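You operate a simulated robot arm through the tools that you are given. There is no shell and no other tool. Be economical: measure what you need, move in short steps, check, and stop when the job is done.

You run a simulated robot arm. Do the job below in one go: nothing can be reset, and whatever is moved stays where it is left.

JOB
Put things in order on the dining table top. At the end: the orange milk canister from the dining table top stands where the mustard jar stood; the green egg cup is in the black bin; the mustard jar stands on top of the empty yoghurt pot; the cinnamon shaker stands where the orange milk canister stood; whatever was shut is shut again. Leave all else as you found it, and nothing knocked over.
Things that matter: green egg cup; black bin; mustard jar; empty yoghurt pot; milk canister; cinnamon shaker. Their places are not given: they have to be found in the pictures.

It is judged by the outcome, as a careful person would: the job done as asked, and still so three seconds after it is handed in. It fails if anything else is knocked over, pushed out of place, dropped, spilled or broken.

ROBOT AND FRAMES
A 7-joint arm with a two-finger parallel gripper, fixed in place. Base frame: the origin is at the foot of the arm, x ahead of it, y to its left, z up; the work surface is at about z = 0. Readings come in mm, degrees, newtons and seconds.
With the tool pointing down near the work surface it reaches from about 240 to 620 mm from the base axis. Its first joint turns from -66.0 to 66.0 degrees. Payload 2.6 kg.
Tool frame: the origin (TCP) lies between the finger pads and is the grasp point; the fingertips stand 30 mm ahead of it; z points along the fingers, y is the line along which they close. Largest opening 94 mm; finger width 28, thickness 10; the body of the gripper, 50 by 96 mm, starts 55 mm behind the TCP.
Orientation is told as [roll, pitch, yaw] about the base's x, y, z axes, in that order, counted from this pose: with the fingers straight down and closing along the base's y, the tool's x points along the base's -x, its y along +y and its z along -z.

CONTROLS
- The arm moves only by the tool servo_tool. Its argument "rows" is a list of rows, each a list of 7 numbers: the shift along the tool's x, y, z in mm, then the turn, a rotation vector about the tool's x, y, z in degrees, then the gripper command, from -1 (fully open) to 1 (shut), values between in proportion. In form: [[tx, ty, tz, ax, ay, az, fingers], ...]. A call has 1 to 10 rows; each row is the pose to reach, as a shift and turn from the pose commanded when the call began, along the tool's axes at that moment. A row lasts 0.2 s, in which the tool goes at most 50 mm and 8.6 degrees; a call with a longer step from one row to the next is refused whole, and so is a gripper value outside its range. Where a pose cannot be reached the arm comes as near as it can. A force on the tool above 40 N (or 10 N above the force at the start of the call, whichever is more), or a blocked arm, ends the call early, and 0.2 s more pass. The fingers move at their own pace (about 72 mm/s each) and stop on an object; they squeeze with about 38 N. The grip force told is the motor's: it shows also when the fingers shut on nothing. Time passes only in rows, and 0.2 s behind the last, so rows that repeat a pose let the fingers close. The reply holds the time, the measured pose of the TCP, the force on the tool along the base axes, the opening and the grip force, in the units named above and with some noise, and new pictures: "show" is both (left out), scene, wrist or none.
- Cameras (640 x 400 px; columns grow to the right, rows downward): "scene" is fixed at [42.4, 435.9, 574.1]; the picture's right is [-0.72, -0.69, 0.00], its down [-0.33, 0.34, -0.88] and it looks along [0.61, -0.64, -0.48] (base axes); focal length 214 px, centre (320, 200). "wrist" rides on the gripper at [-37, 0, -58] in the tool frame; the picture's right is [0.00, -1.00, 0.00], its down [0.97, 0.00, -0.24] and it looks along [0.24, 0.00, 0.97] (tool axes); focal length 218 px, centre (320, 200).
- locate(camera, pixels): for up to 12 pixels [column, row] of the newest picture of that camera ("zoom" is the newest enlarged one), the place [x, y, z] in the base frame of the surface seen there, good to about 2 mm. No time passes.
- enlarge(camera, box): a new picture of the part [left, top, right, bottom] of that camera's present view, enlarged. No time passes.
- sign_off(): hands the job in; it is judged then, once.

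Work in short steps. Measure before you move; look again where a grasp or a placing could have gone wrong, and mend it. You have 80 turns and 150 pictures in all, those below and enlarged ones among them. Open the gripper and draw the arm clear of the work before you hand the job in, unless the task says otherwise; then end with one line.

The tools are called after ">>>" by a JSON object that holds its "fn" and its "kwargs". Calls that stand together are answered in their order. servo_tool: Moves the arm, as the interface text tells. Its arguments: {"type":"object","properties":{"rows":{"type":"array","items":{"type":"array","items":{"type":"number"}}},"show":{"type":"string","enum":["both","scene","wrist","none"]}},"required":["rows"]} The other tools are called the same way: locate (camera, pixels) gives the place of the surface under pixels of a picture; enlarge (camera, box) takes an enlarged picture of a part of a camera's view; sign_off () hands the job in.

At the start:

```text
time_s: 0.0
ee_pos: [216.1, 203.4, 468.0]
ee_rot: [0.0, 0.0, 0.0]
contact_force: [0.0, 0.2, -0.1]
finger_gap: 93.9
finger_force: 0.1
```

scene: 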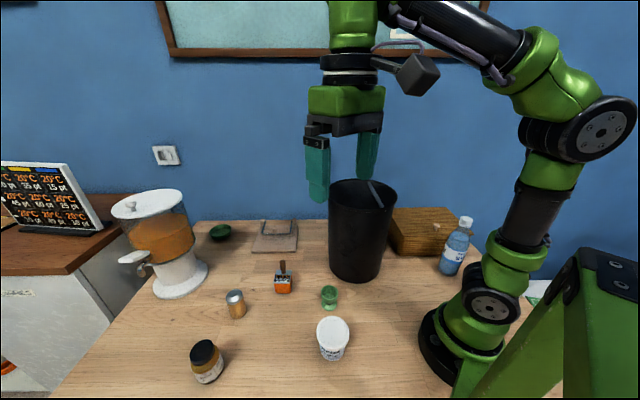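
wrist: 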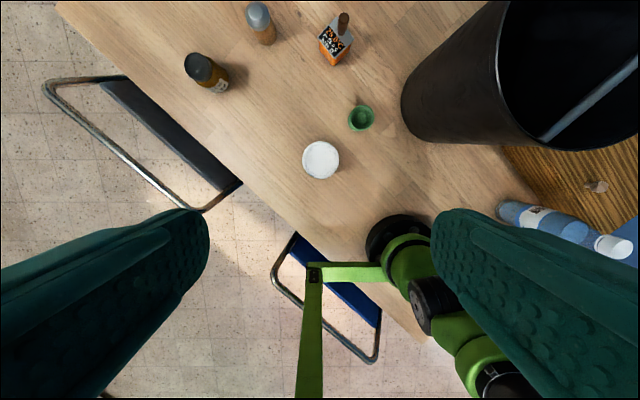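

The pictures show the mustard jar (dark lid, scene ~205,360), a metallic shaker (235,303), an orange canister (283,282), an egg cup (329,296), a white pot (333,338) and the bin (360,230). I'll enlarge for detail.

>>> {"fn": "enlarge", "kwargs": {"camera": "scene", "box": [170, 200, 410, 400]}}

>>> {"fn": "enlarge", "kwargs": {"camera": "wrist", "box": [160, 0, 420, 200]}}

```text
2.00 times, centred on (290, 300) of scene
```

zoom: 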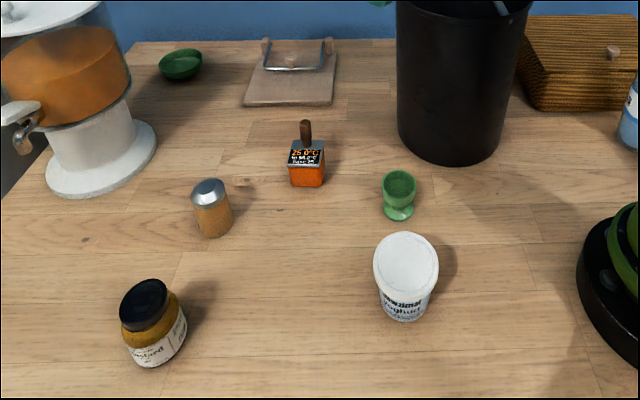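

```text
2.00 times, centred on (290, 100) of wrist
```

zoom: 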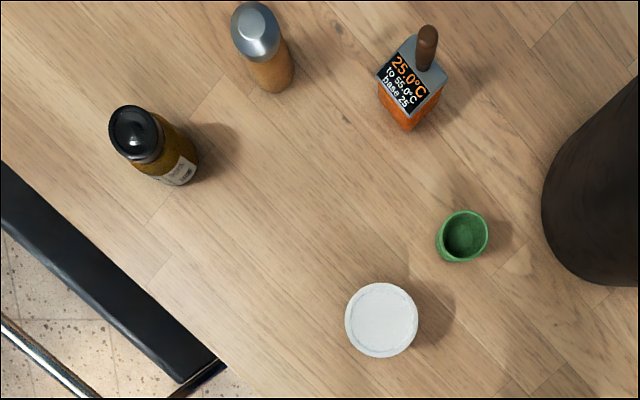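

I want to inspect the bin, the left side and the orange canister before measuring.

>>> {"fn": "enlarge", "kwargs": {"camera": "scene", "box": [300, 160, 480, 290]}}

>>> {"fn": "enlarge", "kwargs": {"camera": "scene", "box": [0, 140, 220, 320]}}

>>> {"fn": "enlarge", "kwargs": {"camera": "wrist", "box": [400, 0, 640, 200]}}

>>> {"fn": "enlarge", "kwargs": {"camera": "scene", "box": [250, 245, 350, 315]}}

>>> {"fn": "locate", "kwargs": {"camera": "scene", "pixels": [[204, 350], [235, 295], [283, 275], [283, 263], [329, 290], [333, 330], [360, 275], [332, 187], [394, 190], [365, 180], [360, 210]]}}

>>> {"fn": "locate", "kwargs": {"camera": "wrist", "pixels": [[321, 160], [303, 160], [340, 160], [361, 119], [202, 66], [258, 15], [338, 33], [343, 22], [500, 60], [570, 100], [402, 90]]}}

```text
3.08 times, centred on (390, 225) of scene
```

zoom: 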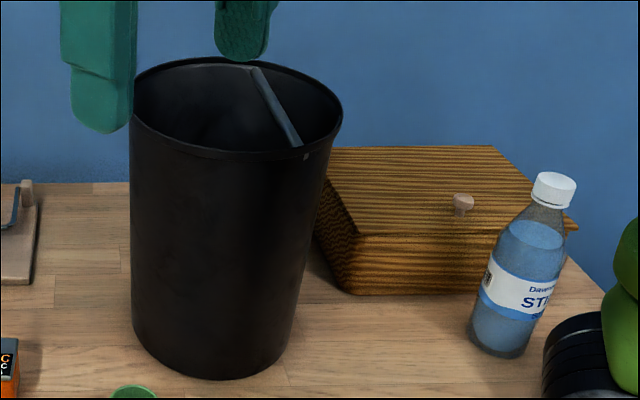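

```text
2.22 times, centred on (110, 230) of scene
```

zoom: 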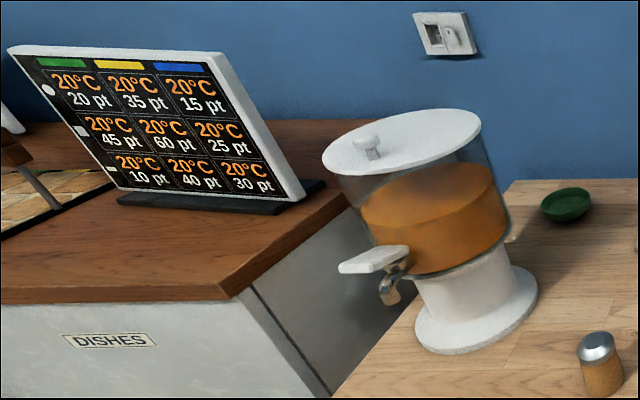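

```text
2.00 times, centred on (520, 100) of wrist
```

zoom: 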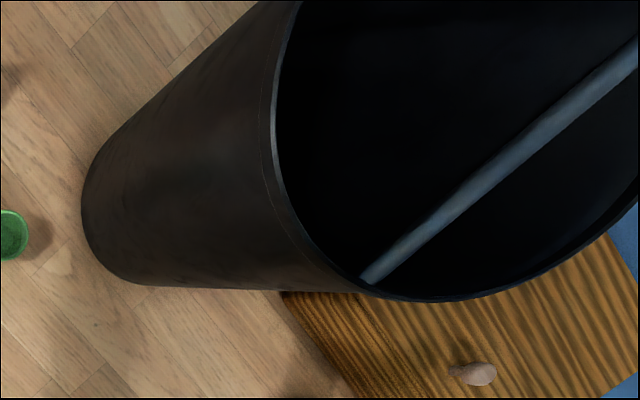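

```text
5.71 times, centred on (300, 280) of scene
```

zoom: 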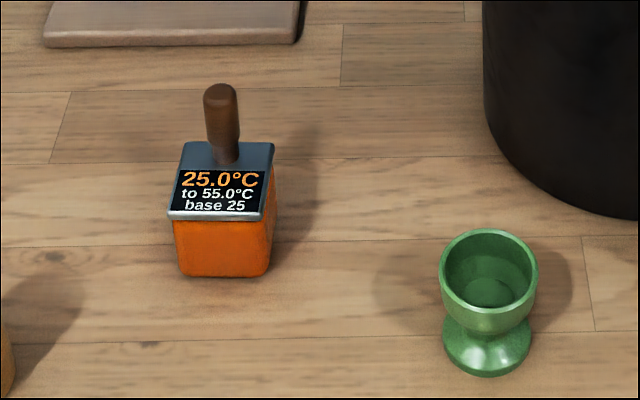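

```text
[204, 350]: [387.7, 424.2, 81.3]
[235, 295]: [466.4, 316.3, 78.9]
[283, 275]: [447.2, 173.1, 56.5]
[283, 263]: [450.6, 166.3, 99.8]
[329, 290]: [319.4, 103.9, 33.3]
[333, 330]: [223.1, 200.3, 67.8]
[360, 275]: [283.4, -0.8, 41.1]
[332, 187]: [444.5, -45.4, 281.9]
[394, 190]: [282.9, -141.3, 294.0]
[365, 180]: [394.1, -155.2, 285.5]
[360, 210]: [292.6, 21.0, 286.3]
```

```text
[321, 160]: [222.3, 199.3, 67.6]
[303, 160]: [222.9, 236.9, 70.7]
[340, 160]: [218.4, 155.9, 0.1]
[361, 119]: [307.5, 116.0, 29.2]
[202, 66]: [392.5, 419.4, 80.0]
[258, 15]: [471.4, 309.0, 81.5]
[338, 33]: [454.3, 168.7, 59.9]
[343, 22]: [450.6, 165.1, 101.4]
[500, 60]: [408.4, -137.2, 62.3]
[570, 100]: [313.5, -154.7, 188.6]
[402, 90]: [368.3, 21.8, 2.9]
```

The orange box with a handle is the milk canister, and the bin is open with its rim near z≈285. I'll move above the egg cup at about (315,113) to look.

>>> {"fn": "servo_tool", "kwargs": {"rows": [[-17, -15, 36, 0, 0, 0, -1], [-33, -30, 72, 0, 0, 0, -1], [-50, -45, 108, 0, 0, 0, -1], [-67, -60, 144, 0, 0, 0, -1], [-84, -75, 180, 0, 0, 0, -1], [-100, -90, 218, 0, 0, 0, -1], [-100, -90, 218, 0, 0, 0, -1]]}}

```text
time_s: 1.6
ee_pos: [312.7, 110.3, 245.5]
ee_rot: [0.0, 0.0, 0.1]
contact_force: [0.4, 0.0, 1.0]
finger_gap: 94.2
finger_force: 0.1
```

scene: 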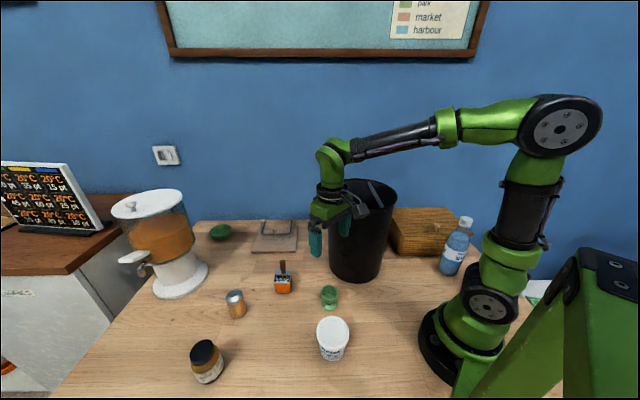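
wrist: 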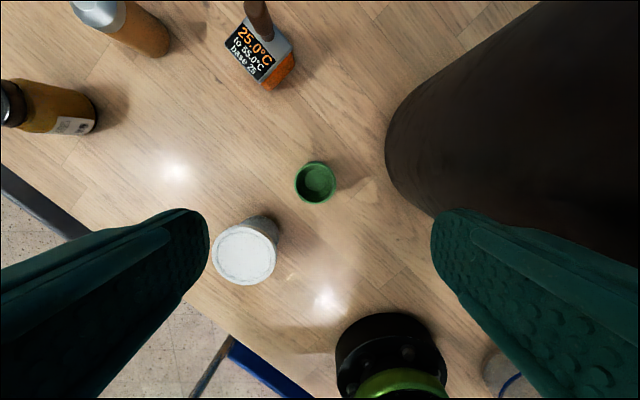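

The egg cup is at wrist (315,182). I'll measure its rim, the pot and the bin edge nearby.

>>> {"fn": "locate", "kwargs": {"camera": "wrist", "pixels": [[297, 183], [334, 183], [315, 163], [315, 202], [315, 183], [214, 252], [275, 258], [245, 226], [240, 283], [387, 155], [420, 205], [245, 252]]}}

>>> {"fn": "enlarge", "kwargs": {"camera": "wrist", "box": [255, 130, 375, 230]}}

```text
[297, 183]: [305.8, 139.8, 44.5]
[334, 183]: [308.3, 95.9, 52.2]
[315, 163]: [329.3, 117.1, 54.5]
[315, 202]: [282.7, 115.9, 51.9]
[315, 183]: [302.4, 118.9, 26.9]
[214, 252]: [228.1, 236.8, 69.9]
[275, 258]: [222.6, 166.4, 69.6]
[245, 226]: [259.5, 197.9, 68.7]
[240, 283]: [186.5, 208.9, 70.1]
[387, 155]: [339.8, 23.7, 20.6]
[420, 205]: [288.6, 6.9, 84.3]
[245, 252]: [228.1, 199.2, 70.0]
```

```text
4.00 times, centred on (315, 180) of wrist
```

zoom: 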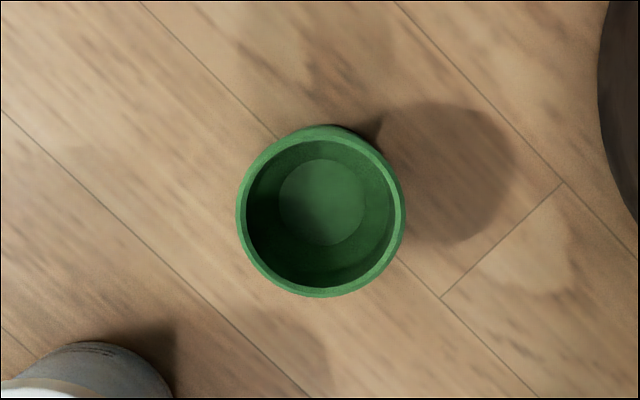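

Egg cup centre is about (306,117.5), rim z≈54. I'll go down partway over it and check the offset.

>>> {"fn": "servo_tool", "kwargs": {"rows": [[3, 3, 45, 0, 0, 0, -1], [6.7, 7.2, 90, 0, 0, 0, -1], [6.7, 7.2, 135, 0, 0, 0, -1], [6.7, 7.2, 135, 0, 0, 0, -1]], "show": "wrist"}}

```text
time_s: 2.6
ee_pos: [309.3, 119.7, 110.8]
ee_rot: [-0.1, 0.0, 0.0]
contact_force: [-0.2, 0.3, 0.3]
finger_gap: 94.2
finger_force: 0.1
```

wrist: 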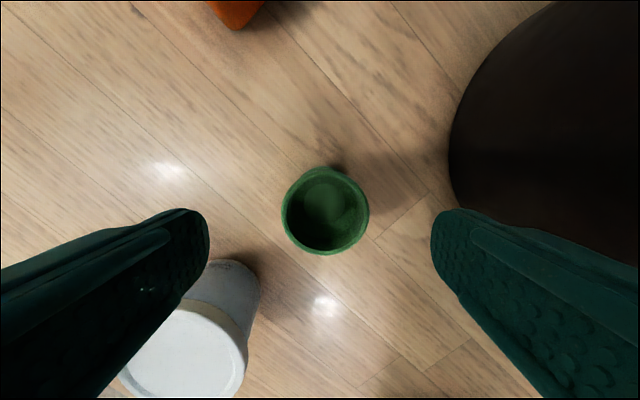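

The cup is now at wrist (325,210); I'll re-measure its rim.

>>> {"fn": "locate", "kwargs": {"camera": "wrist", "pixels": [[284, 211], [366, 211], [325, 171], [325, 251]]}}

```text
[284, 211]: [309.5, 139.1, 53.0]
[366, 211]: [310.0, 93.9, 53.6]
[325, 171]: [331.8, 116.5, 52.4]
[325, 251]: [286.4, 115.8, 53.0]
```

Cup centre (309,116.5). I'll go down to z≈37 and close.

>>> {"fn": "servo_tool", "kwargs": {"rows": [[0, -3, 37, 0, 0, 0, -1], [0, -3, 74, 0, 0, 0, -1], [0, -3, 74, 0, 0, 0, -1], [0, -3, 74, 0, 0, 0, 1], [0, -3, 74, 0, 0, 0, 1], [0, -3, 74, 0, 0, 0, 1]]}}

```text
time_s: 4.0
ee_pos: [308.0, 118.5, 39.9]
ee_rot: [0.0, 0.0, 0.0]
contact_force: [-0.1, -0.2, 0.4]
finger_gap: 47.9
finger_force: 38.2
```

scene: 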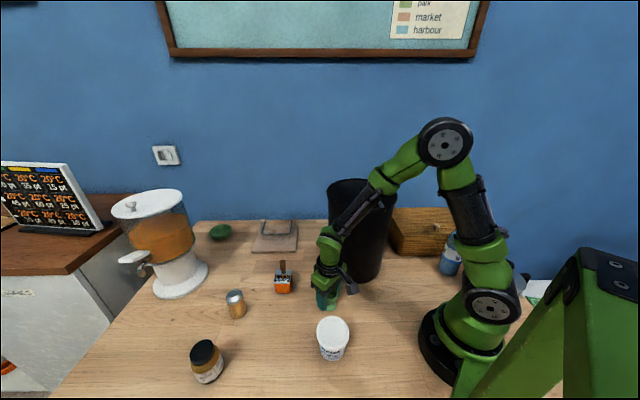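
wrist: 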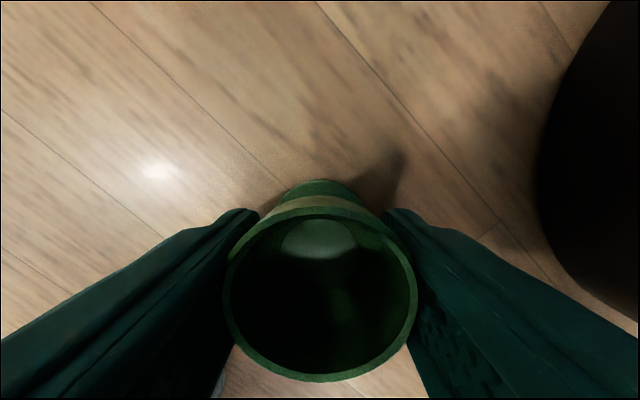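

Gripped at 48 mm. I'll lift straight up to about z=400, clear of the bin rim.

>>> {"fn": "servo_tool", "kwargs": {"rows": [[0, 0, -45, 0, 0, 0, 1], [0, 0, -90, 0, 0, 0, 1], [0, 0, -135, 0, 0, 0, 1], [0, 0, -180, 0, 0, 0, 1], [0, 0, -225, 0, 0, 0, 1], [0, 0, -270, 0, 0, 0, 1], [0, 0, -315, 0, 0, 0, 1], [0, 0, -360, 0, 0, 0, 1], [0, 0, -360, 0, 0, 0, 1]]}}

```text
time_s: 6.0
ee_pos: [309.6, 117.6, 399.5]
ee_rot: [-0.1, -0.1, 0.0]
contact_force: [0.2, 0.3, -0.5]
finger_gap: 47.9
finger_force: 38.1
```

scene: 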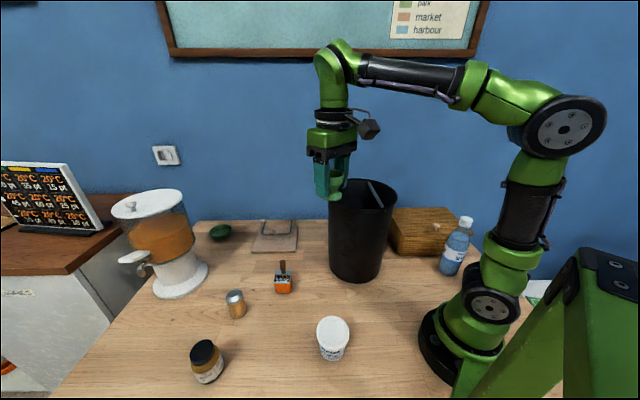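
wrist: 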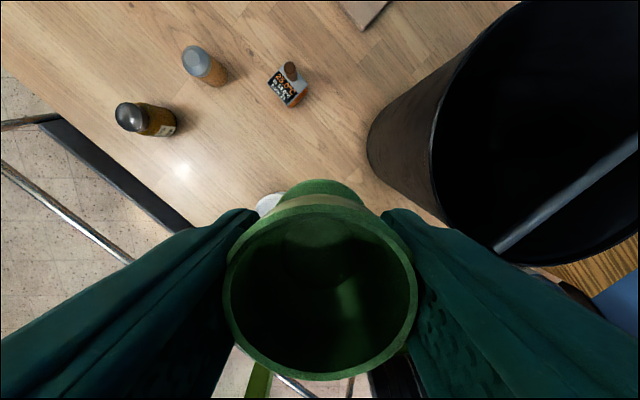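

The bin rim is visible; I'll measure rim points, the bar and the interior.

>>> {"fn": "locate", "kwargs": {"camera": "wrist", "pixels": [[432, 150], [445, 210], [455, 75], [500, 20], [520, 263], [600, 255], [500, 246], [560, 200], [620, 160], [520, 150], [580, 100], [600, 220]]}}

>>> {"fn": "locate", "kwargs": {"camera": "scene", "pixels": [[330, 190], [345, 210], [380, 210], [396, 190], [370, 181], [355, 195], [378, 200], [372, 188], [350, 187], [388, 195]]}}

```text
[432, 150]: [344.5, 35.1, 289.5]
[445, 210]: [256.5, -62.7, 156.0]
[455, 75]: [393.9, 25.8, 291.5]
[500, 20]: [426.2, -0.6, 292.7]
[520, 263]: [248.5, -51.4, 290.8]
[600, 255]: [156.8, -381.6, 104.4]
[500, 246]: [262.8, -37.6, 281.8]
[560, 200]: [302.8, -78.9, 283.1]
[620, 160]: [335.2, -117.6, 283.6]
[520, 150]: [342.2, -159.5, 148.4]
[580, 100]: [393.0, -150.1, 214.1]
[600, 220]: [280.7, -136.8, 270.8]
```

```text
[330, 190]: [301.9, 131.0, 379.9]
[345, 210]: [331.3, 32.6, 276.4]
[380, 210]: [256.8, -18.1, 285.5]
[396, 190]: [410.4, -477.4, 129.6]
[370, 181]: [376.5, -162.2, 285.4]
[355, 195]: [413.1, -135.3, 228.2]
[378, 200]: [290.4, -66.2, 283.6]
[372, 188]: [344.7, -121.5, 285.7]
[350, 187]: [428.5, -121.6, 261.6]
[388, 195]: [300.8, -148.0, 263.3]
```

Bin centre is about (348,-65), r≈101, with a bar across it offset ~44 mm toward (-x,-y). I need to see the box sticking out of the wrist before deciding how deep I can go.

>>> {"fn": "enlarge", "kwargs": {"camera": "scene", "box": [280, 30, 440, 230]}}

>>> {"fn": "locate", "kwargs": {"camera": "scene", "pixels": [[369, 130], [357, 123], [379, 127], [368, 138], [352, 115], [333, 140], [318, 145], [350, 150], [331, 110], [315, 75]]}}

```text
2.00 times, centred on (360, 130) of scene
```

zoom: 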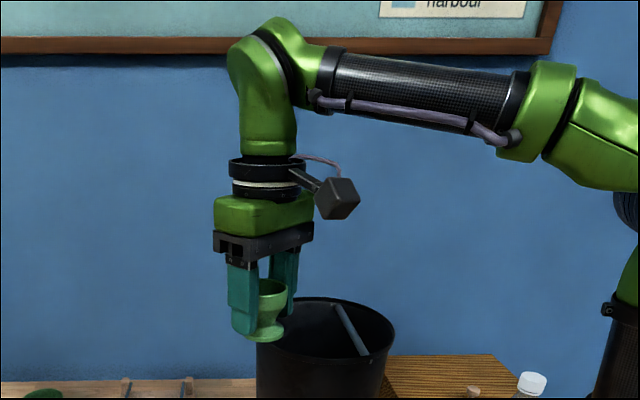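

```text
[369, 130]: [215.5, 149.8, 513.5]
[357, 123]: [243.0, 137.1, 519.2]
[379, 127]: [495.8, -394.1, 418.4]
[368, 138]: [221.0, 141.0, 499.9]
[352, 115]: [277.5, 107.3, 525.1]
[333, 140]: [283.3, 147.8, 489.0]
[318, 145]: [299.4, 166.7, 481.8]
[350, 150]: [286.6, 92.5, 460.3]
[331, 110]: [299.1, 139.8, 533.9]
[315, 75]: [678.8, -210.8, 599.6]
```

The wrist box hangs toward tool +x by 65–100 mm. I'll move over the bin at (382,-71) turning 45°, so the box lies along the bar within the opening and I can lower the cup deep instead of dropping it far.

>>> {"fn": "servo_tool", "kwargs": {"rows": [[-10, -27, 0, 0, 0, 6.5, 1], [-21, -54, 0, 0, 0, 13, 1], [-31, -81, 0, 0, 0, 19.5, 1], [-41, -108, 0, 0, 0, 26, 1], [-52, -135, 0, 0, 0, 32.5, 1], [-62, -162, 0, 0, 0, 39, 1], [-72.5, -188.6, 0, 0, 0, 45, 1], [-72.5, -188.6, 0, 0, 0, 45, 1]]}}

```text
time_s: 7.8
ee_pos: [381.5, -74.1, 401.9]
ee_rot: [0.1, 0.0, -45.1]
contact_force: [-1.1, 0.6, -0.7]
finger_gap: 47.8
finger_force: 38.2
```

scene: 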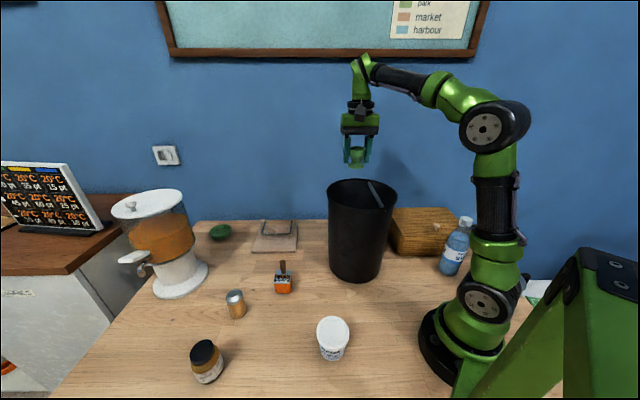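
wrist: 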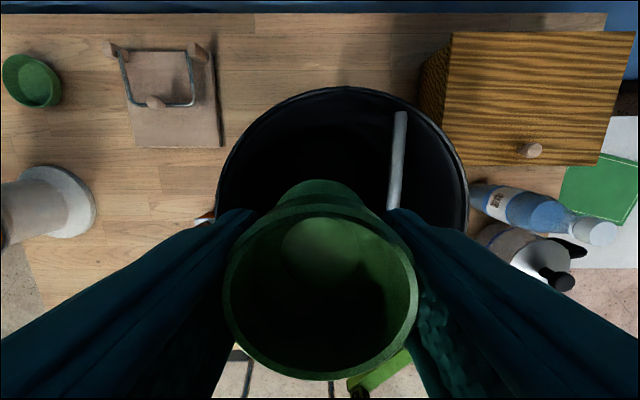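

Over the bin now. I'll re-measure the rim (217–468 wide in the wrist view) and the bar.

>>> {"fn": "locate", "kwargs": {"camera": "wrist", "pixels": [[340, 88], [218, 180], [467, 180], [250, 125], [440, 125], [400, 115], [392, 205], [300, 130], [345, 150]]}}

>>> {"fn": "enlarge", "kwargs": {"camera": "scene", "box": [310, 40, 430, 140]}}

```text
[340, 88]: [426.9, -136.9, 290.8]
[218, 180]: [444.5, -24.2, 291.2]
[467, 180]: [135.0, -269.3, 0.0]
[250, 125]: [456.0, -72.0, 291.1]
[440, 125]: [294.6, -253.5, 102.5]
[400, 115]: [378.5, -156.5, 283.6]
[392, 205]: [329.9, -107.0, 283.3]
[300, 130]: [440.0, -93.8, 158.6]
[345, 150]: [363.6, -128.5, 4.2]
```

```text
4.00 times, centred on (370, 90) of scene
```

zoom: 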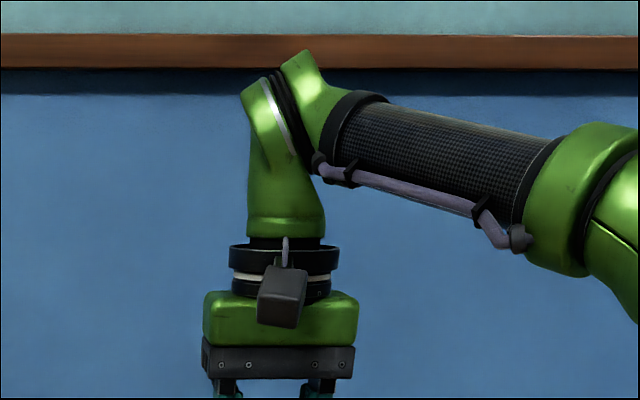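

Floor at z≈4, centre ≈(352,-64), bar edge ~11 mm clear of the gripper body. I'll lower in stages: first to z≈230.

>>> {"fn": "servo_tool", "kwargs": {"rows": [[0, 4.5, 30, 0, 0, 0, 1], [0, 4.5, 60, 0, 0, 0, 1], [0, 4.5, 90, 0, 0, 0, 1], [0, 4.5, 120, 0, 0, 0, 1], [0, 4.5, 150, 0, 0, 0, 1], [0, 4.5, 175, 0, 0, 0, 1], [0, 4.5, 175, 0, 0, 0, 1]]}}

```text
time_s: 9.4
ee_pos: [382.0, -71.2, 224.8]
ee_rot: [0.0, 0.0, -44.9]
contact_force: [0.5, 0.6, -0.8]
finger_gap: 47.9
finger_force: 37.8
```

scene: 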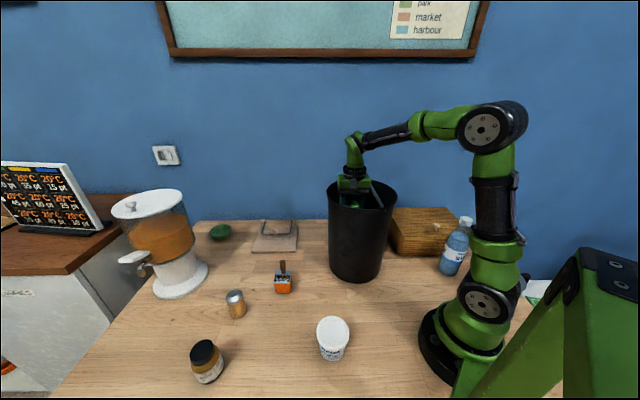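
wrist: 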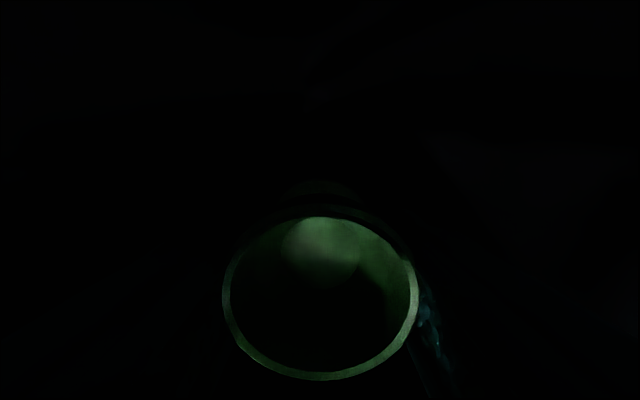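

Inside the bin with no contact. I'll enlarge the scene to check the clearances before going deeper.

>>> {"fn": "enlarge", "kwargs": {"camera": "scene", "box": [310, 120, 420, 220]}}

```text
4.00 times, centred on (365, 170) of scene
```

zoom: 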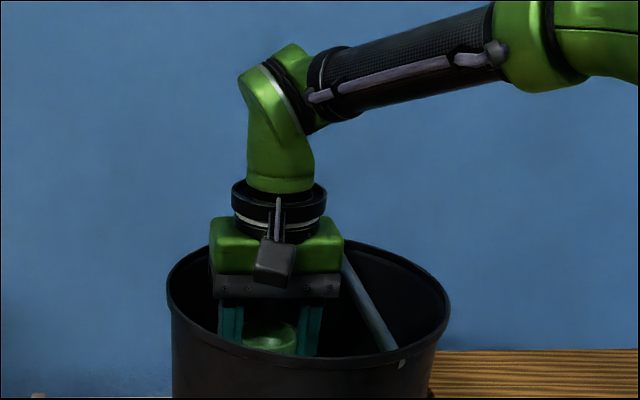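

Box, body and forearm are clear of the rim. I'll go down to z≈125 gently.

>>> {"fn": "servo_tool", "kwargs": {"rows": [[0, 0, 20, 0, 0, 0, 1], [0, 0, 40, 0, 0, 0, 1], [0, 0, 60, 0, 0, 0, 1], [0, 0, 80, 0, 0, 0, 1], [0, 0, 100, 0, 0, 0, 1], [0, 0, 100, 0, 0, 0, 1]], "show": "scene"}}

>>> {"fn": "enlarge", "kwargs": {"camera": "scene", "box": [310, 120, 420, 220]}}

```text
time_s: 10.8
ee_pos: [383.7, -68.0, 124.5]
ee_rot: [0.1, 0.0, -45.0]
contact_force: [-0.1, 0.9, -1.1]
finger_gap: 47.6
finger_force: 38.1
```

scene: 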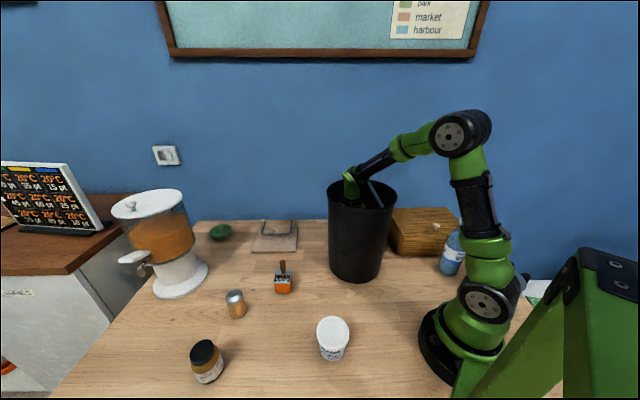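

```text
4.00 times, centred on (365, 170) of scene
```

zoom: 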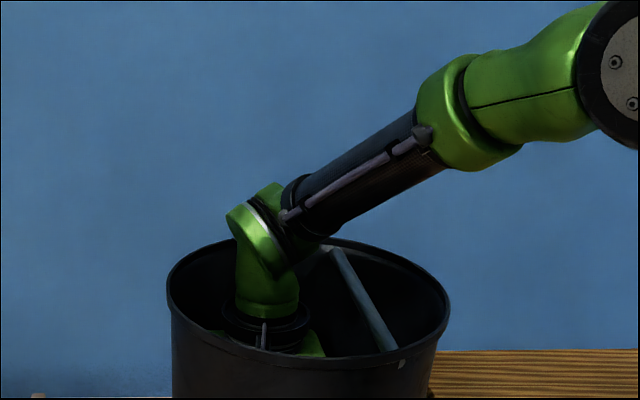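

Still clear; now I release with a partial opening, then rise straight up.

>>> {"fn": "servo_tool", "kwargs": {"rows": [[0, 0, 0, 0, 0, 0, -0.45], [0, 0, 0, 0, 0, 0, -0.45], [0, 0, 0, 0, 0, 0, -0.45], [0, 0, -30, 0, 0, 0, -0.45], [0, 0, -70, 0, 0, 0, -0.45], [0, 0, -115, 0, 0, 0, -0.45], [0, 0, -160, 0, 0, 0, -0.45], [0, 0, -205, 0, 0, 0, -0.45], [0, 0, -250, 0, 0, 0, -0.45], [0, 0, -275, 0, 0, 0, -0.45]]}}

```text
time_s: 13.0
ee_pos: [384.5, -67.5, 400.2]
ee_rot: [0.0, -0.1, -45.1]
contact_force: [-0.1, -0.6, 0.1]
finger_gap: 68.4
finger_force: 0.0
```

scene: 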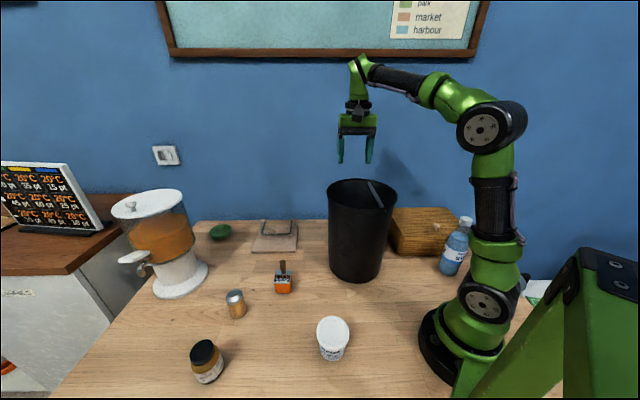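
wrist: 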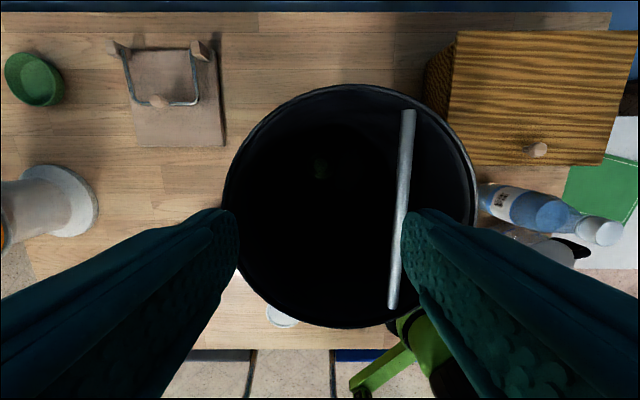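

The egg cup is at the bottom of the bin (wrist ~320,165). Now I move toward the mustard jar, turning back to yaw 0.

>>> {"fn": "servo_tool", "kwargs": {"rows": [[31, 31, 0, 0, 0, -4.5, -0.45], [62, 62, 0, 0, 0, -9, -0.45], [93, 93, 0, 0, 0, -13.5, -1], [124, 124, 0, 0, 0, -18, -1], [155, 155, 0, 0, 0, -22.5, -1], [186, 186, 0, 0, 0, -27, -1], [217, 217, 0, 0, 0, -31.5, -1], [248, 248, 0, 0, 0, -36, -1], [279, 279, 0, 0, 0, -40.5, -1], [310, 310, 0, 0, 0, -45, -1]], "show": "none"}}

>>> {"fn": "servo_tool", "kwargs": {"rows": [[-1, 20, 35, 0, 0, 0, -1], [-2, 40, 70, 0, 0, 0, -1], [-4, 48, 110, 0, 0, 0, -1], [-4, 48, 150, 0, 0, 0, -1], [-4, 48, 190, 0, 0, 0, -1], [-4, 48, 190, 0, 0, 0, -1]]}}

```text
time_s: 15.2
ee_pos: [377.5, 320.5, 391.2]
ee_rot: [0.1, 0.0, -3.5]
contact_force: [-0.5, -0.8, 0.8]
finger_gap: 93.8
finger_force: 0.0
out of reach, approached as far as the arm can: row 9, 10
```

```text
time_s: 16.6
ee_pos: [385.5, 367.4, 195.9]
ee_rot: [0.1, 0.0, -3.6]
contact_force: [1.2, 0.2, 0.3]
finger_gap: 93.6
finger_force: 0.0
```

scene: 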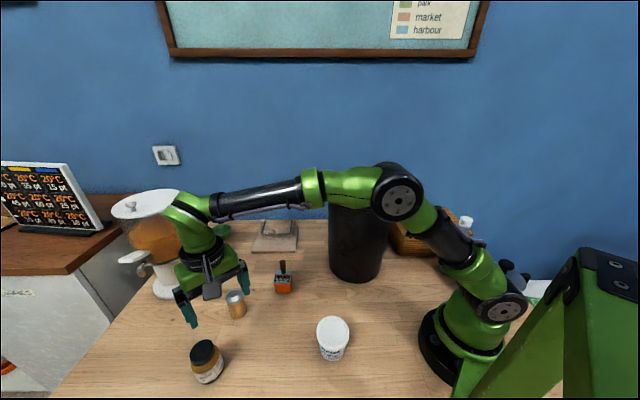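
wrist: 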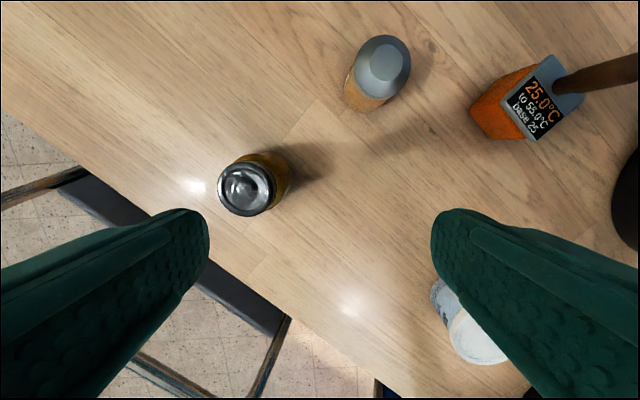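

Everything is in view. I'll measure the jar lid, the jar bottom, the shaker and the canister corners; the canister face seems rotated.

>>> {"fn": "locate", "kwargs": {"camera": "wrist", "pixels": [[219, 188], [273, 188], [246, 163], [246, 215], [246, 188], [289, 178], [386, 63], [386, 37], [362, 62], [410, 62], [370, 107], [350, 90]]}}

>>> {"fn": "locate", "kwargs": {"camera": "wrist", "pixels": [[502, 103], [534, 139], [583, 96], [552, 58], [472, 103], [500, 138], [535, 100], [600, 75], [633, 68]]}}

>>> {"fn": "enlarge", "kwargs": {"camera": "wrist", "box": [180, 20, 440, 220]}}

>>> {"fn": "enlarge", "kwargs": {"camera": "wrist", "box": [440, 20, 640, 170]}}

```text
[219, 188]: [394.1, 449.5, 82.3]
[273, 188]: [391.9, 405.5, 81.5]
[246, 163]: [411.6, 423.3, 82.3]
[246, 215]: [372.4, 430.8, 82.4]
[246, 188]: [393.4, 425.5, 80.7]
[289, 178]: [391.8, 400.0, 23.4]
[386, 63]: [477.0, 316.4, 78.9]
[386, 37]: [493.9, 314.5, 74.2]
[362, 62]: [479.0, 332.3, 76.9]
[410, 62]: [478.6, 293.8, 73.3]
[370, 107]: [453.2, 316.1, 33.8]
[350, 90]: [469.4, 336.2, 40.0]
```

```text
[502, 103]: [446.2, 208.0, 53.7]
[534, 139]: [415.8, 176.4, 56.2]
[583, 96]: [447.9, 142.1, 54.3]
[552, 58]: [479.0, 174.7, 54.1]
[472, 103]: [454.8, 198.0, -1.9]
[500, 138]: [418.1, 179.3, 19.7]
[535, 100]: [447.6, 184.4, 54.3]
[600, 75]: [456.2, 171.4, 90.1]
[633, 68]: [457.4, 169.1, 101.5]
```

```text
2.00 times, centred on (310, 120) of wrist
```

zoom: 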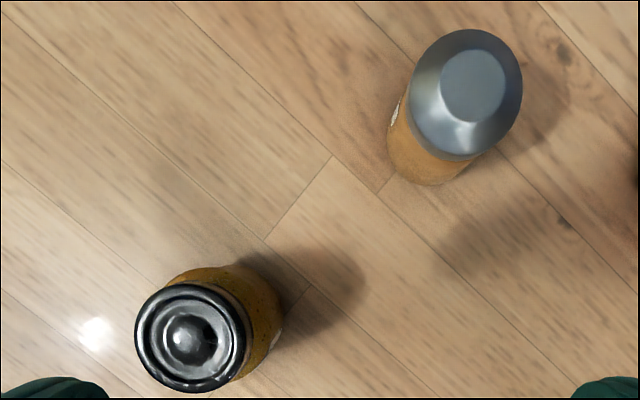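

```text
2.67 times, centred on (540, 95) of wrist
```

zoom: 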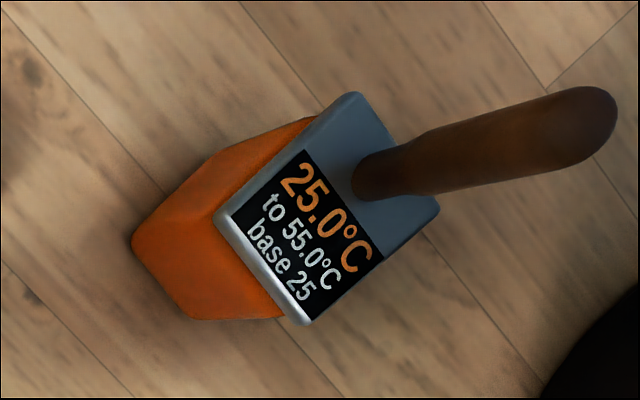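

Mustard jar centre ≈(392.5,427), top z≈82. I'll move above it at z≈135 and re-measure.

>>> {"fn": "servo_tool", "kwargs": {"rows": [[-1, 20, 20, 0, 0, 0, -1], [-2, 40, 40, 0, 0, 0, -1], [-3.2, 59.8, 60, 0, 0, 0, -1], [-3.2, 59.8, 60, 0, 0, 0, -1]], "show": "wrist"}}

```text
time_s: 17.6
ee_pos: [389.6, 426.2, 139.3]
ee_rot: [0.2, 0.1, -3.6]
contact_force: [0.7, 0.3, 0.0]
finger_gap: 93.8
finger_force: 0.0
```

wrist: 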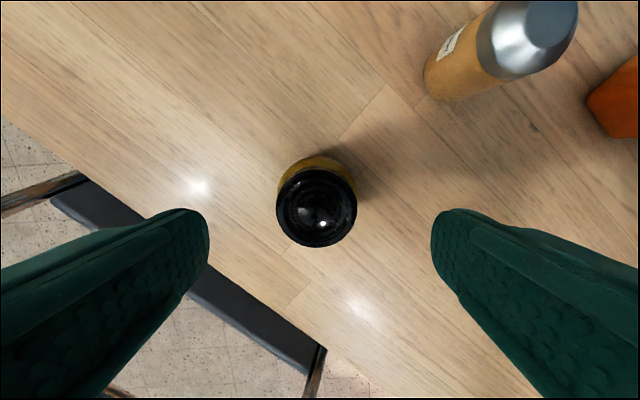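

The jar lid is at wrist (316,207); checking its centre.

>>> {"fn": "locate", "kwargs": {"camera": "wrist", "pixels": [[278, 208], [355, 208], [316, 170], [316, 246], [280, 180], [352, 180], [316, 158], [316, 208]]}}

```text
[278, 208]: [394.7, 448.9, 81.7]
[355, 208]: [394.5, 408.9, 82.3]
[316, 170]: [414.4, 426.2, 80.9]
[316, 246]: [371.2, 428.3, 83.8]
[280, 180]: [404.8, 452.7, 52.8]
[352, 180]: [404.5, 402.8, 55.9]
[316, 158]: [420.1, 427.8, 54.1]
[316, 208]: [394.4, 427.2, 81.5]
```

Jar centre ≈(393.5,428). I'll go down to z≈42 and grip the body.

>>> {"fn": "servo_tool", "kwargs": {"rows": [[-3.9, 2, 33, 0, 0, 0, -1], [-3.9, 2, 66, 0, 0, 0, -1], [-3.9, 2, 97, 0, 0, 0, -1], [-3.9, 2, 97, 0, 0, 0, -1], [-3.9, 2, 97, 0, 0, 0, 1], [-3.9, 2, 97, 0, 0, 0, 1], [-3.9, 2, 97, 0, 0, 0, 1]]}}

```text
time_s: 19.2
ee_pos: [394.1, 425.3, 38.3]
ee_rot: [0.0, 0.0, -3.6]
contact_force: [-0.9, 0.5, -0.2]
finger_gap: 56.2
finger_force: 38.0
```

scene: 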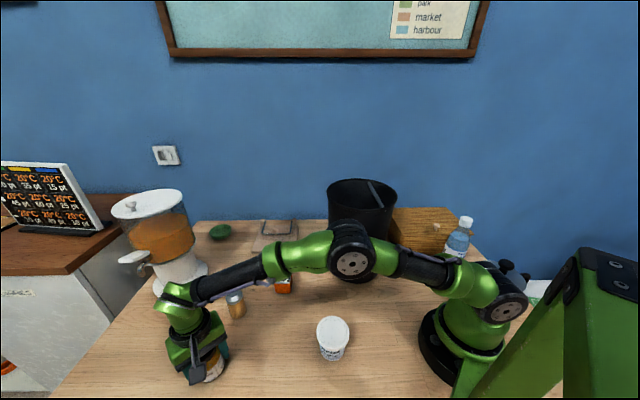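
wrist: 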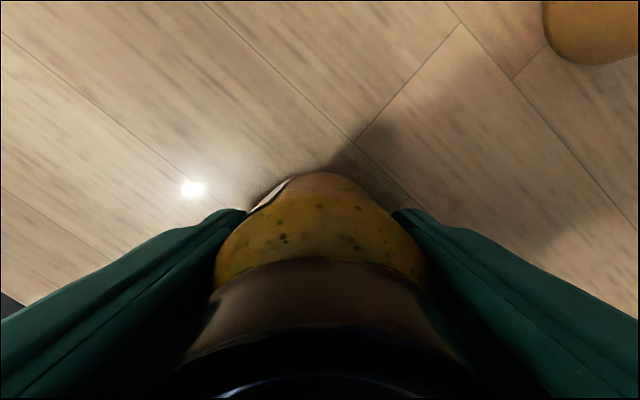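

Gripped (56 mm). I lift 120 mm, then carry it toward the pot at (223,201.5).

>>> {"fn": "servo_tool", "kwargs": {"rows": [[0, 0, -40, 0, 0, 0, 1], [0, 0, -80, 0, 0, 0, 1], [0, 0, -120, 0, 0, 0, 1], [26, -39.5, -120, 0, 0, 0, 1], [52, -79, -120, 0, 0, 0, 1], [78, -118.4, -120, 0, 0, 0, 1], [104, -157.9, -120, 0, 0, 0, 1], [130, -197.4, -120, 0, 0, 0, 1], [155.9, -236.8, -120, 0, 0, 0, 1], [155.9, -236.8, -120, 0, 0, 0, 1]]}}

```text
time_s: 21.4
ee_pos: [225.2, 197.9, 160.1]
ee_rot: [-0.1, 0.0, -3.7]
contact_force: [0.5, -0.1, -2.3]
finger_gap: 55.6
finger_force: 37.7
```

scene: 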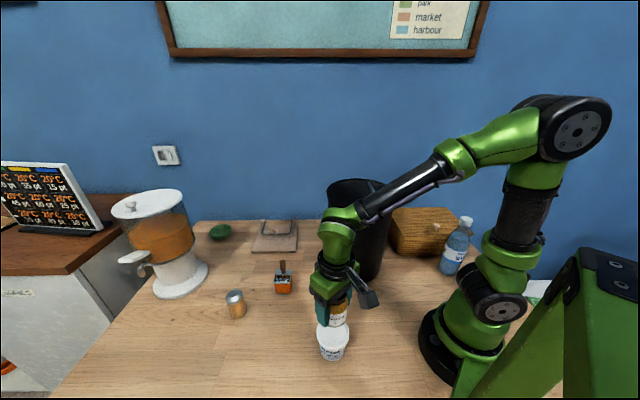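
wrist: 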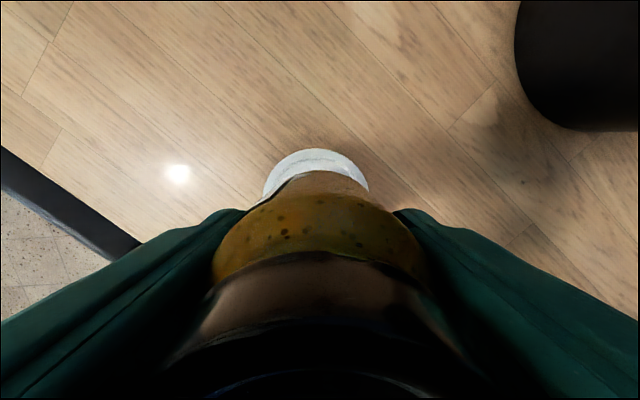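

The jar is over the pot; I'll measure the visible pot rim and jar edges to align.

>>> {"fn": "locate", "kwargs": {"camera": "wrist", "pixels": [[265, 190], [367, 187], [316, 151], [285, 160], [348, 160], [218, 260], [424, 260], [320, 197], [320, 176], [260, 215], [380, 210]]}}

>>> {"fn": "enlarge", "kwargs": {"camera": "scene", "box": [280, 260, 390, 370]}}

```text
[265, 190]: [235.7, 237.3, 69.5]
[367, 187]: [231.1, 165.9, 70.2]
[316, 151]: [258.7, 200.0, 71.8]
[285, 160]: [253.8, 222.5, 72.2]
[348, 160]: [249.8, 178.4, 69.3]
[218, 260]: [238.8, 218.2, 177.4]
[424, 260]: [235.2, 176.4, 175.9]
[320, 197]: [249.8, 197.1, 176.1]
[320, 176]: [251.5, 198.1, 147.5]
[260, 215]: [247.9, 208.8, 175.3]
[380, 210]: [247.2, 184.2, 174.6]
```

```text
3.64 times, centred on (335, 315) of scene
```

zoom: 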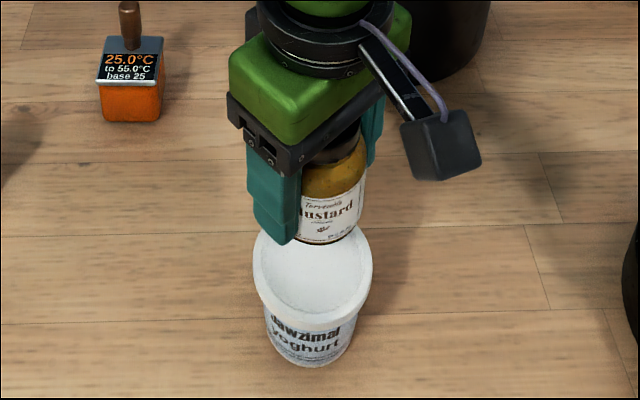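

Jar centre (224.5,197.3) vs pot (223.5,201): shift +4 in y, then lower to just above the lid.

>>> {"fn": "servo_tool", "kwargs": {"rows": [[1, 4, 15, 0, 0, 0, 1], [1, 4, 30, 0, 0, 0, 1], [1, 4, 45, 0, 0, 0, 1], [1, 4, 47, 0, 0, 0, 1], [1, 4, 47, 0, 0, 0, 1]]}}

>>> {"fn": "enlarge", "kwargs": {"camera": "scene", "box": [280, 260, 390, 370]}}

```text
time_s: 22.6
ee_pos: [223.2, 204.8, 114.9]
ee_rot: [-0.1, 0.0, -3.6]
contact_force: [-0.4, 0.6, -2.1]
finger_gap: 55.8
finger_force: 37.5
```

scene: 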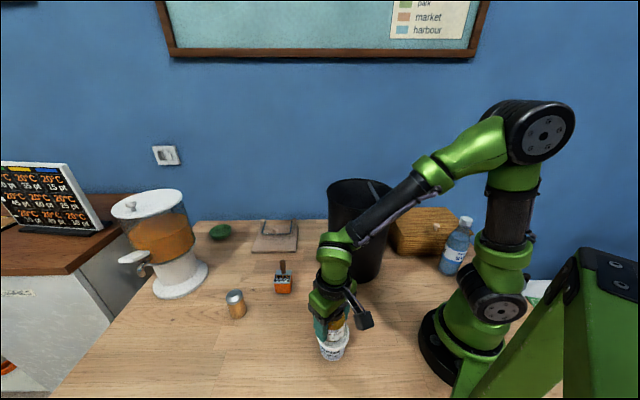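
wrist: 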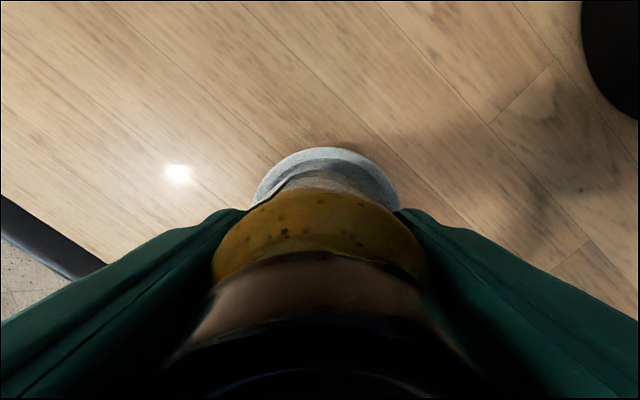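

```text
3.64 times, centred on (335, 315) of scene
```

zoom: 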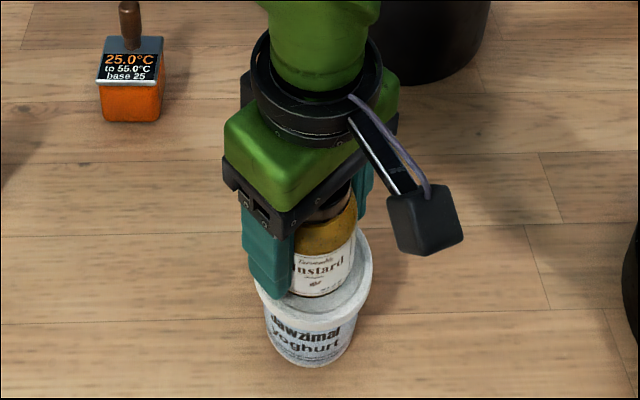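

I'll re-measure the jar against the pot rim at this height.

>>> {"fn": "locate", "kwargs": {"camera": "wrist", "pixels": [[255, 195], [396, 195], [326, 149], [216, 260], [424, 260], [300, 190], [340, 189], [370, 168]]}}

```text
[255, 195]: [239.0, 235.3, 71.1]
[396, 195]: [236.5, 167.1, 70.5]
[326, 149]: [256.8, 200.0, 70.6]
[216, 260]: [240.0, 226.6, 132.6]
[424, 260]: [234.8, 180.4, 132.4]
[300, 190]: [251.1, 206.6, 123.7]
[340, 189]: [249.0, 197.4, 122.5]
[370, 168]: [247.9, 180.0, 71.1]
```

Shift −2 in y and lower in fine steps, watching the force.

>>> {"fn": "servo_tool", "kwargs": {"rows": [[0, -2, 0, 0, 0, 0, 1], [0, -2, 1, 0, 0, 0, 1], [0, -2, 2, 0, 0, 0, 1], [0, -2, 3, 0, 0, 0, 1], [0, -2, 3, 0, 0, 0, 1]], "show": "none"}}

```text
time_s: 23.8
ee_pos: [222.8, 201.7, 111.8]
ee_rot: [0.0, 0.0, -3.6]
contact_force: [0.3, 0.4, -2.3]
finger_gap: 55.8
finger_force: 38.4
```

No contact yet (force −2.3 is the jar's weight). A bit further.

>>> {"fn": "servo_tool", "kwargs": {"rows": [[0, 0, 1, 0, 0, 0, 1], [0, 0, 2, 0, 0, 0, 1], [0, 0, 2, 0, 0, 0, 1]], "show": "none"}}

```text
time_s: 24.6
ee_pos: [223.7, 202.0, 109.4]
ee_rot: [0.1, 0.0, -3.6]
contact_force: [0.9, 0.3, -2.3]
finger_gap: 55.7
finger_force: 38.2
```

Still hanging free; continue in 1 mm steps.

>>> {"fn": "servo_tool", "kwargs": {"rows": [[0, 0, 1, 0, 0, 0, 1], [0, 0, 2, 0, 0, 0, 1], [0, 0, 2, 0, 0, 0, 1]]}}

>>> {"fn": "enlarge", "kwargs": {"camera": "scene", "box": [305, 290, 365, 365]}}

```text
time_s: 25.4
ee_pos: [223.9, 202.6, 109.4]
ee_rot: [0.2, -0.1, -3.6]
contact_force: [-1.0, -2.6, 17.1]
finger_gap: 55.5
finger_force: 38.1
```

scene: 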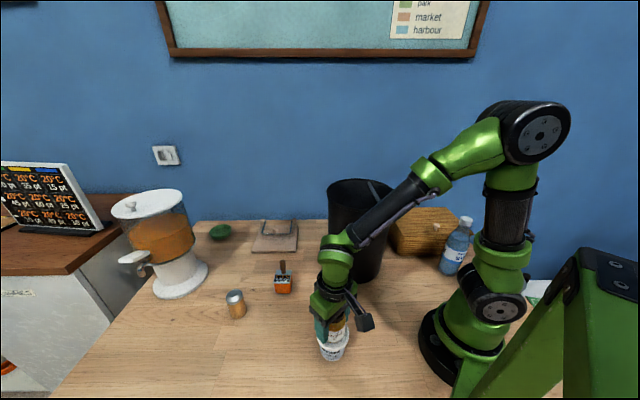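
wrist: 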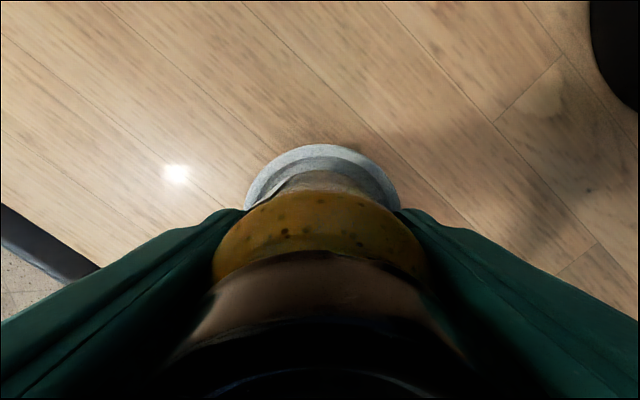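

```text
5.33 times, centred on (335, 328) of scene
```

zoom: 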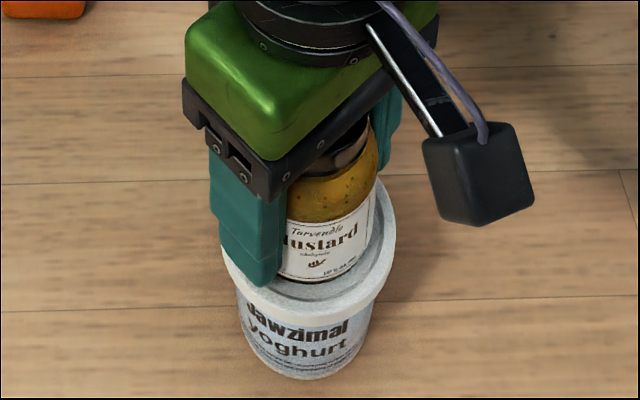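

Contact (17 N), jar on the lid. I back off 1 mm and open gradually.

>>> {"fn": "servo_tool", "kwargs": {"rows": [[0, 0, -1, 0, 0, 0, 1], [0, 0, -1, 0, 0, 0, -0.25], [0, 0, -1, 0, 0, 0, -0.3], [0, 0, -1, 0, 0, 0, -0.5], [0, 0, -1, 0, 0, 0, -0.7]], "show": "wrist"}}

```text
time_s: 26.6
ee_pos: [223.2, 201.9, 109.4]
ee_rot: [0.0, -0.1, -3.6]
contact_force: [-1.1, 0.1, -0.1]
finger_gap: 80.1
finger_force: 0.2
```

wrist: 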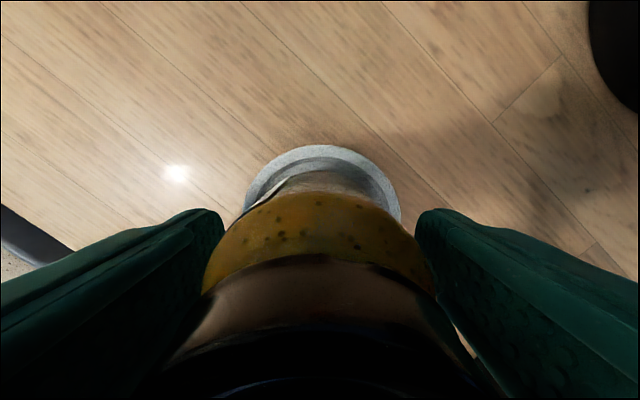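

Released and stable. I rise straight up to clear the jar (top now ≈152) and look.

>>> {"fn": "servo_tool", "kwargs": {"rows": [[0, 0, -10, 0, 0, 0, -0.9], [0, 0, -30, 0, 0, 0, -0.9], [0, 0, -70, 0, 0, 0, -1], [0, 0, -115, 0, 0, 0, -1], [0, 0, -140, 0, 0, 0, -1], [0, 0, -140, 0, 0, 0, -1]]}}

>>> {"fn": "enlarge", "kwargs": {"camera": "scene", "box": [295, 270, 375, 370]}}

```text
time_s: 28.0
ee_pos: [225.0, 203.9, 249.3]
ee_rot: [0.0, 0.1, -3.6]
contact_force: [-0.1, 0.9, 0.1]
finger_gap: 94.0
finger_force: 0.1
```

scene: 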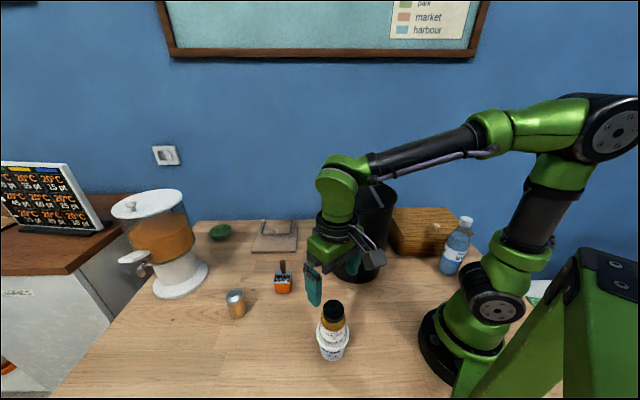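
wrist: 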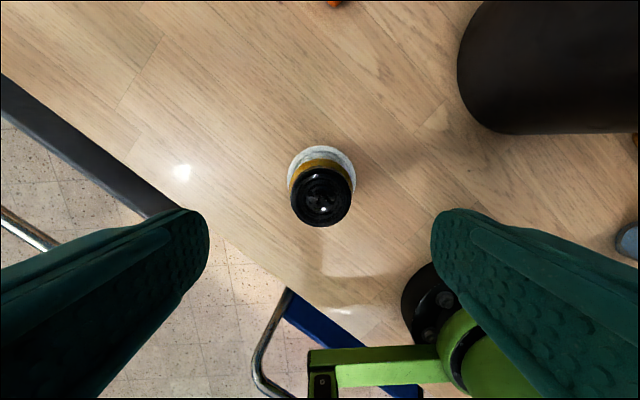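

```text
4.00 times, centred on (335, 320) of scene
```

zoom: 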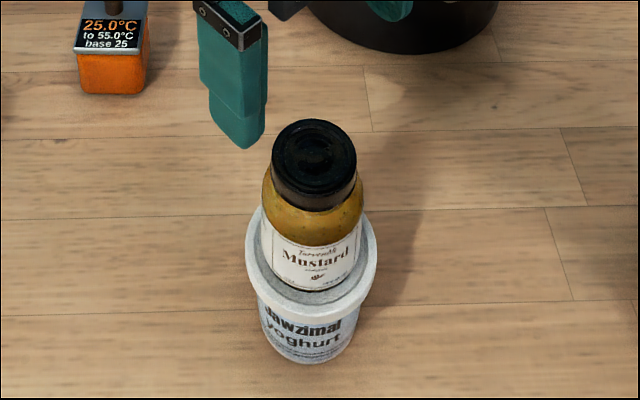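

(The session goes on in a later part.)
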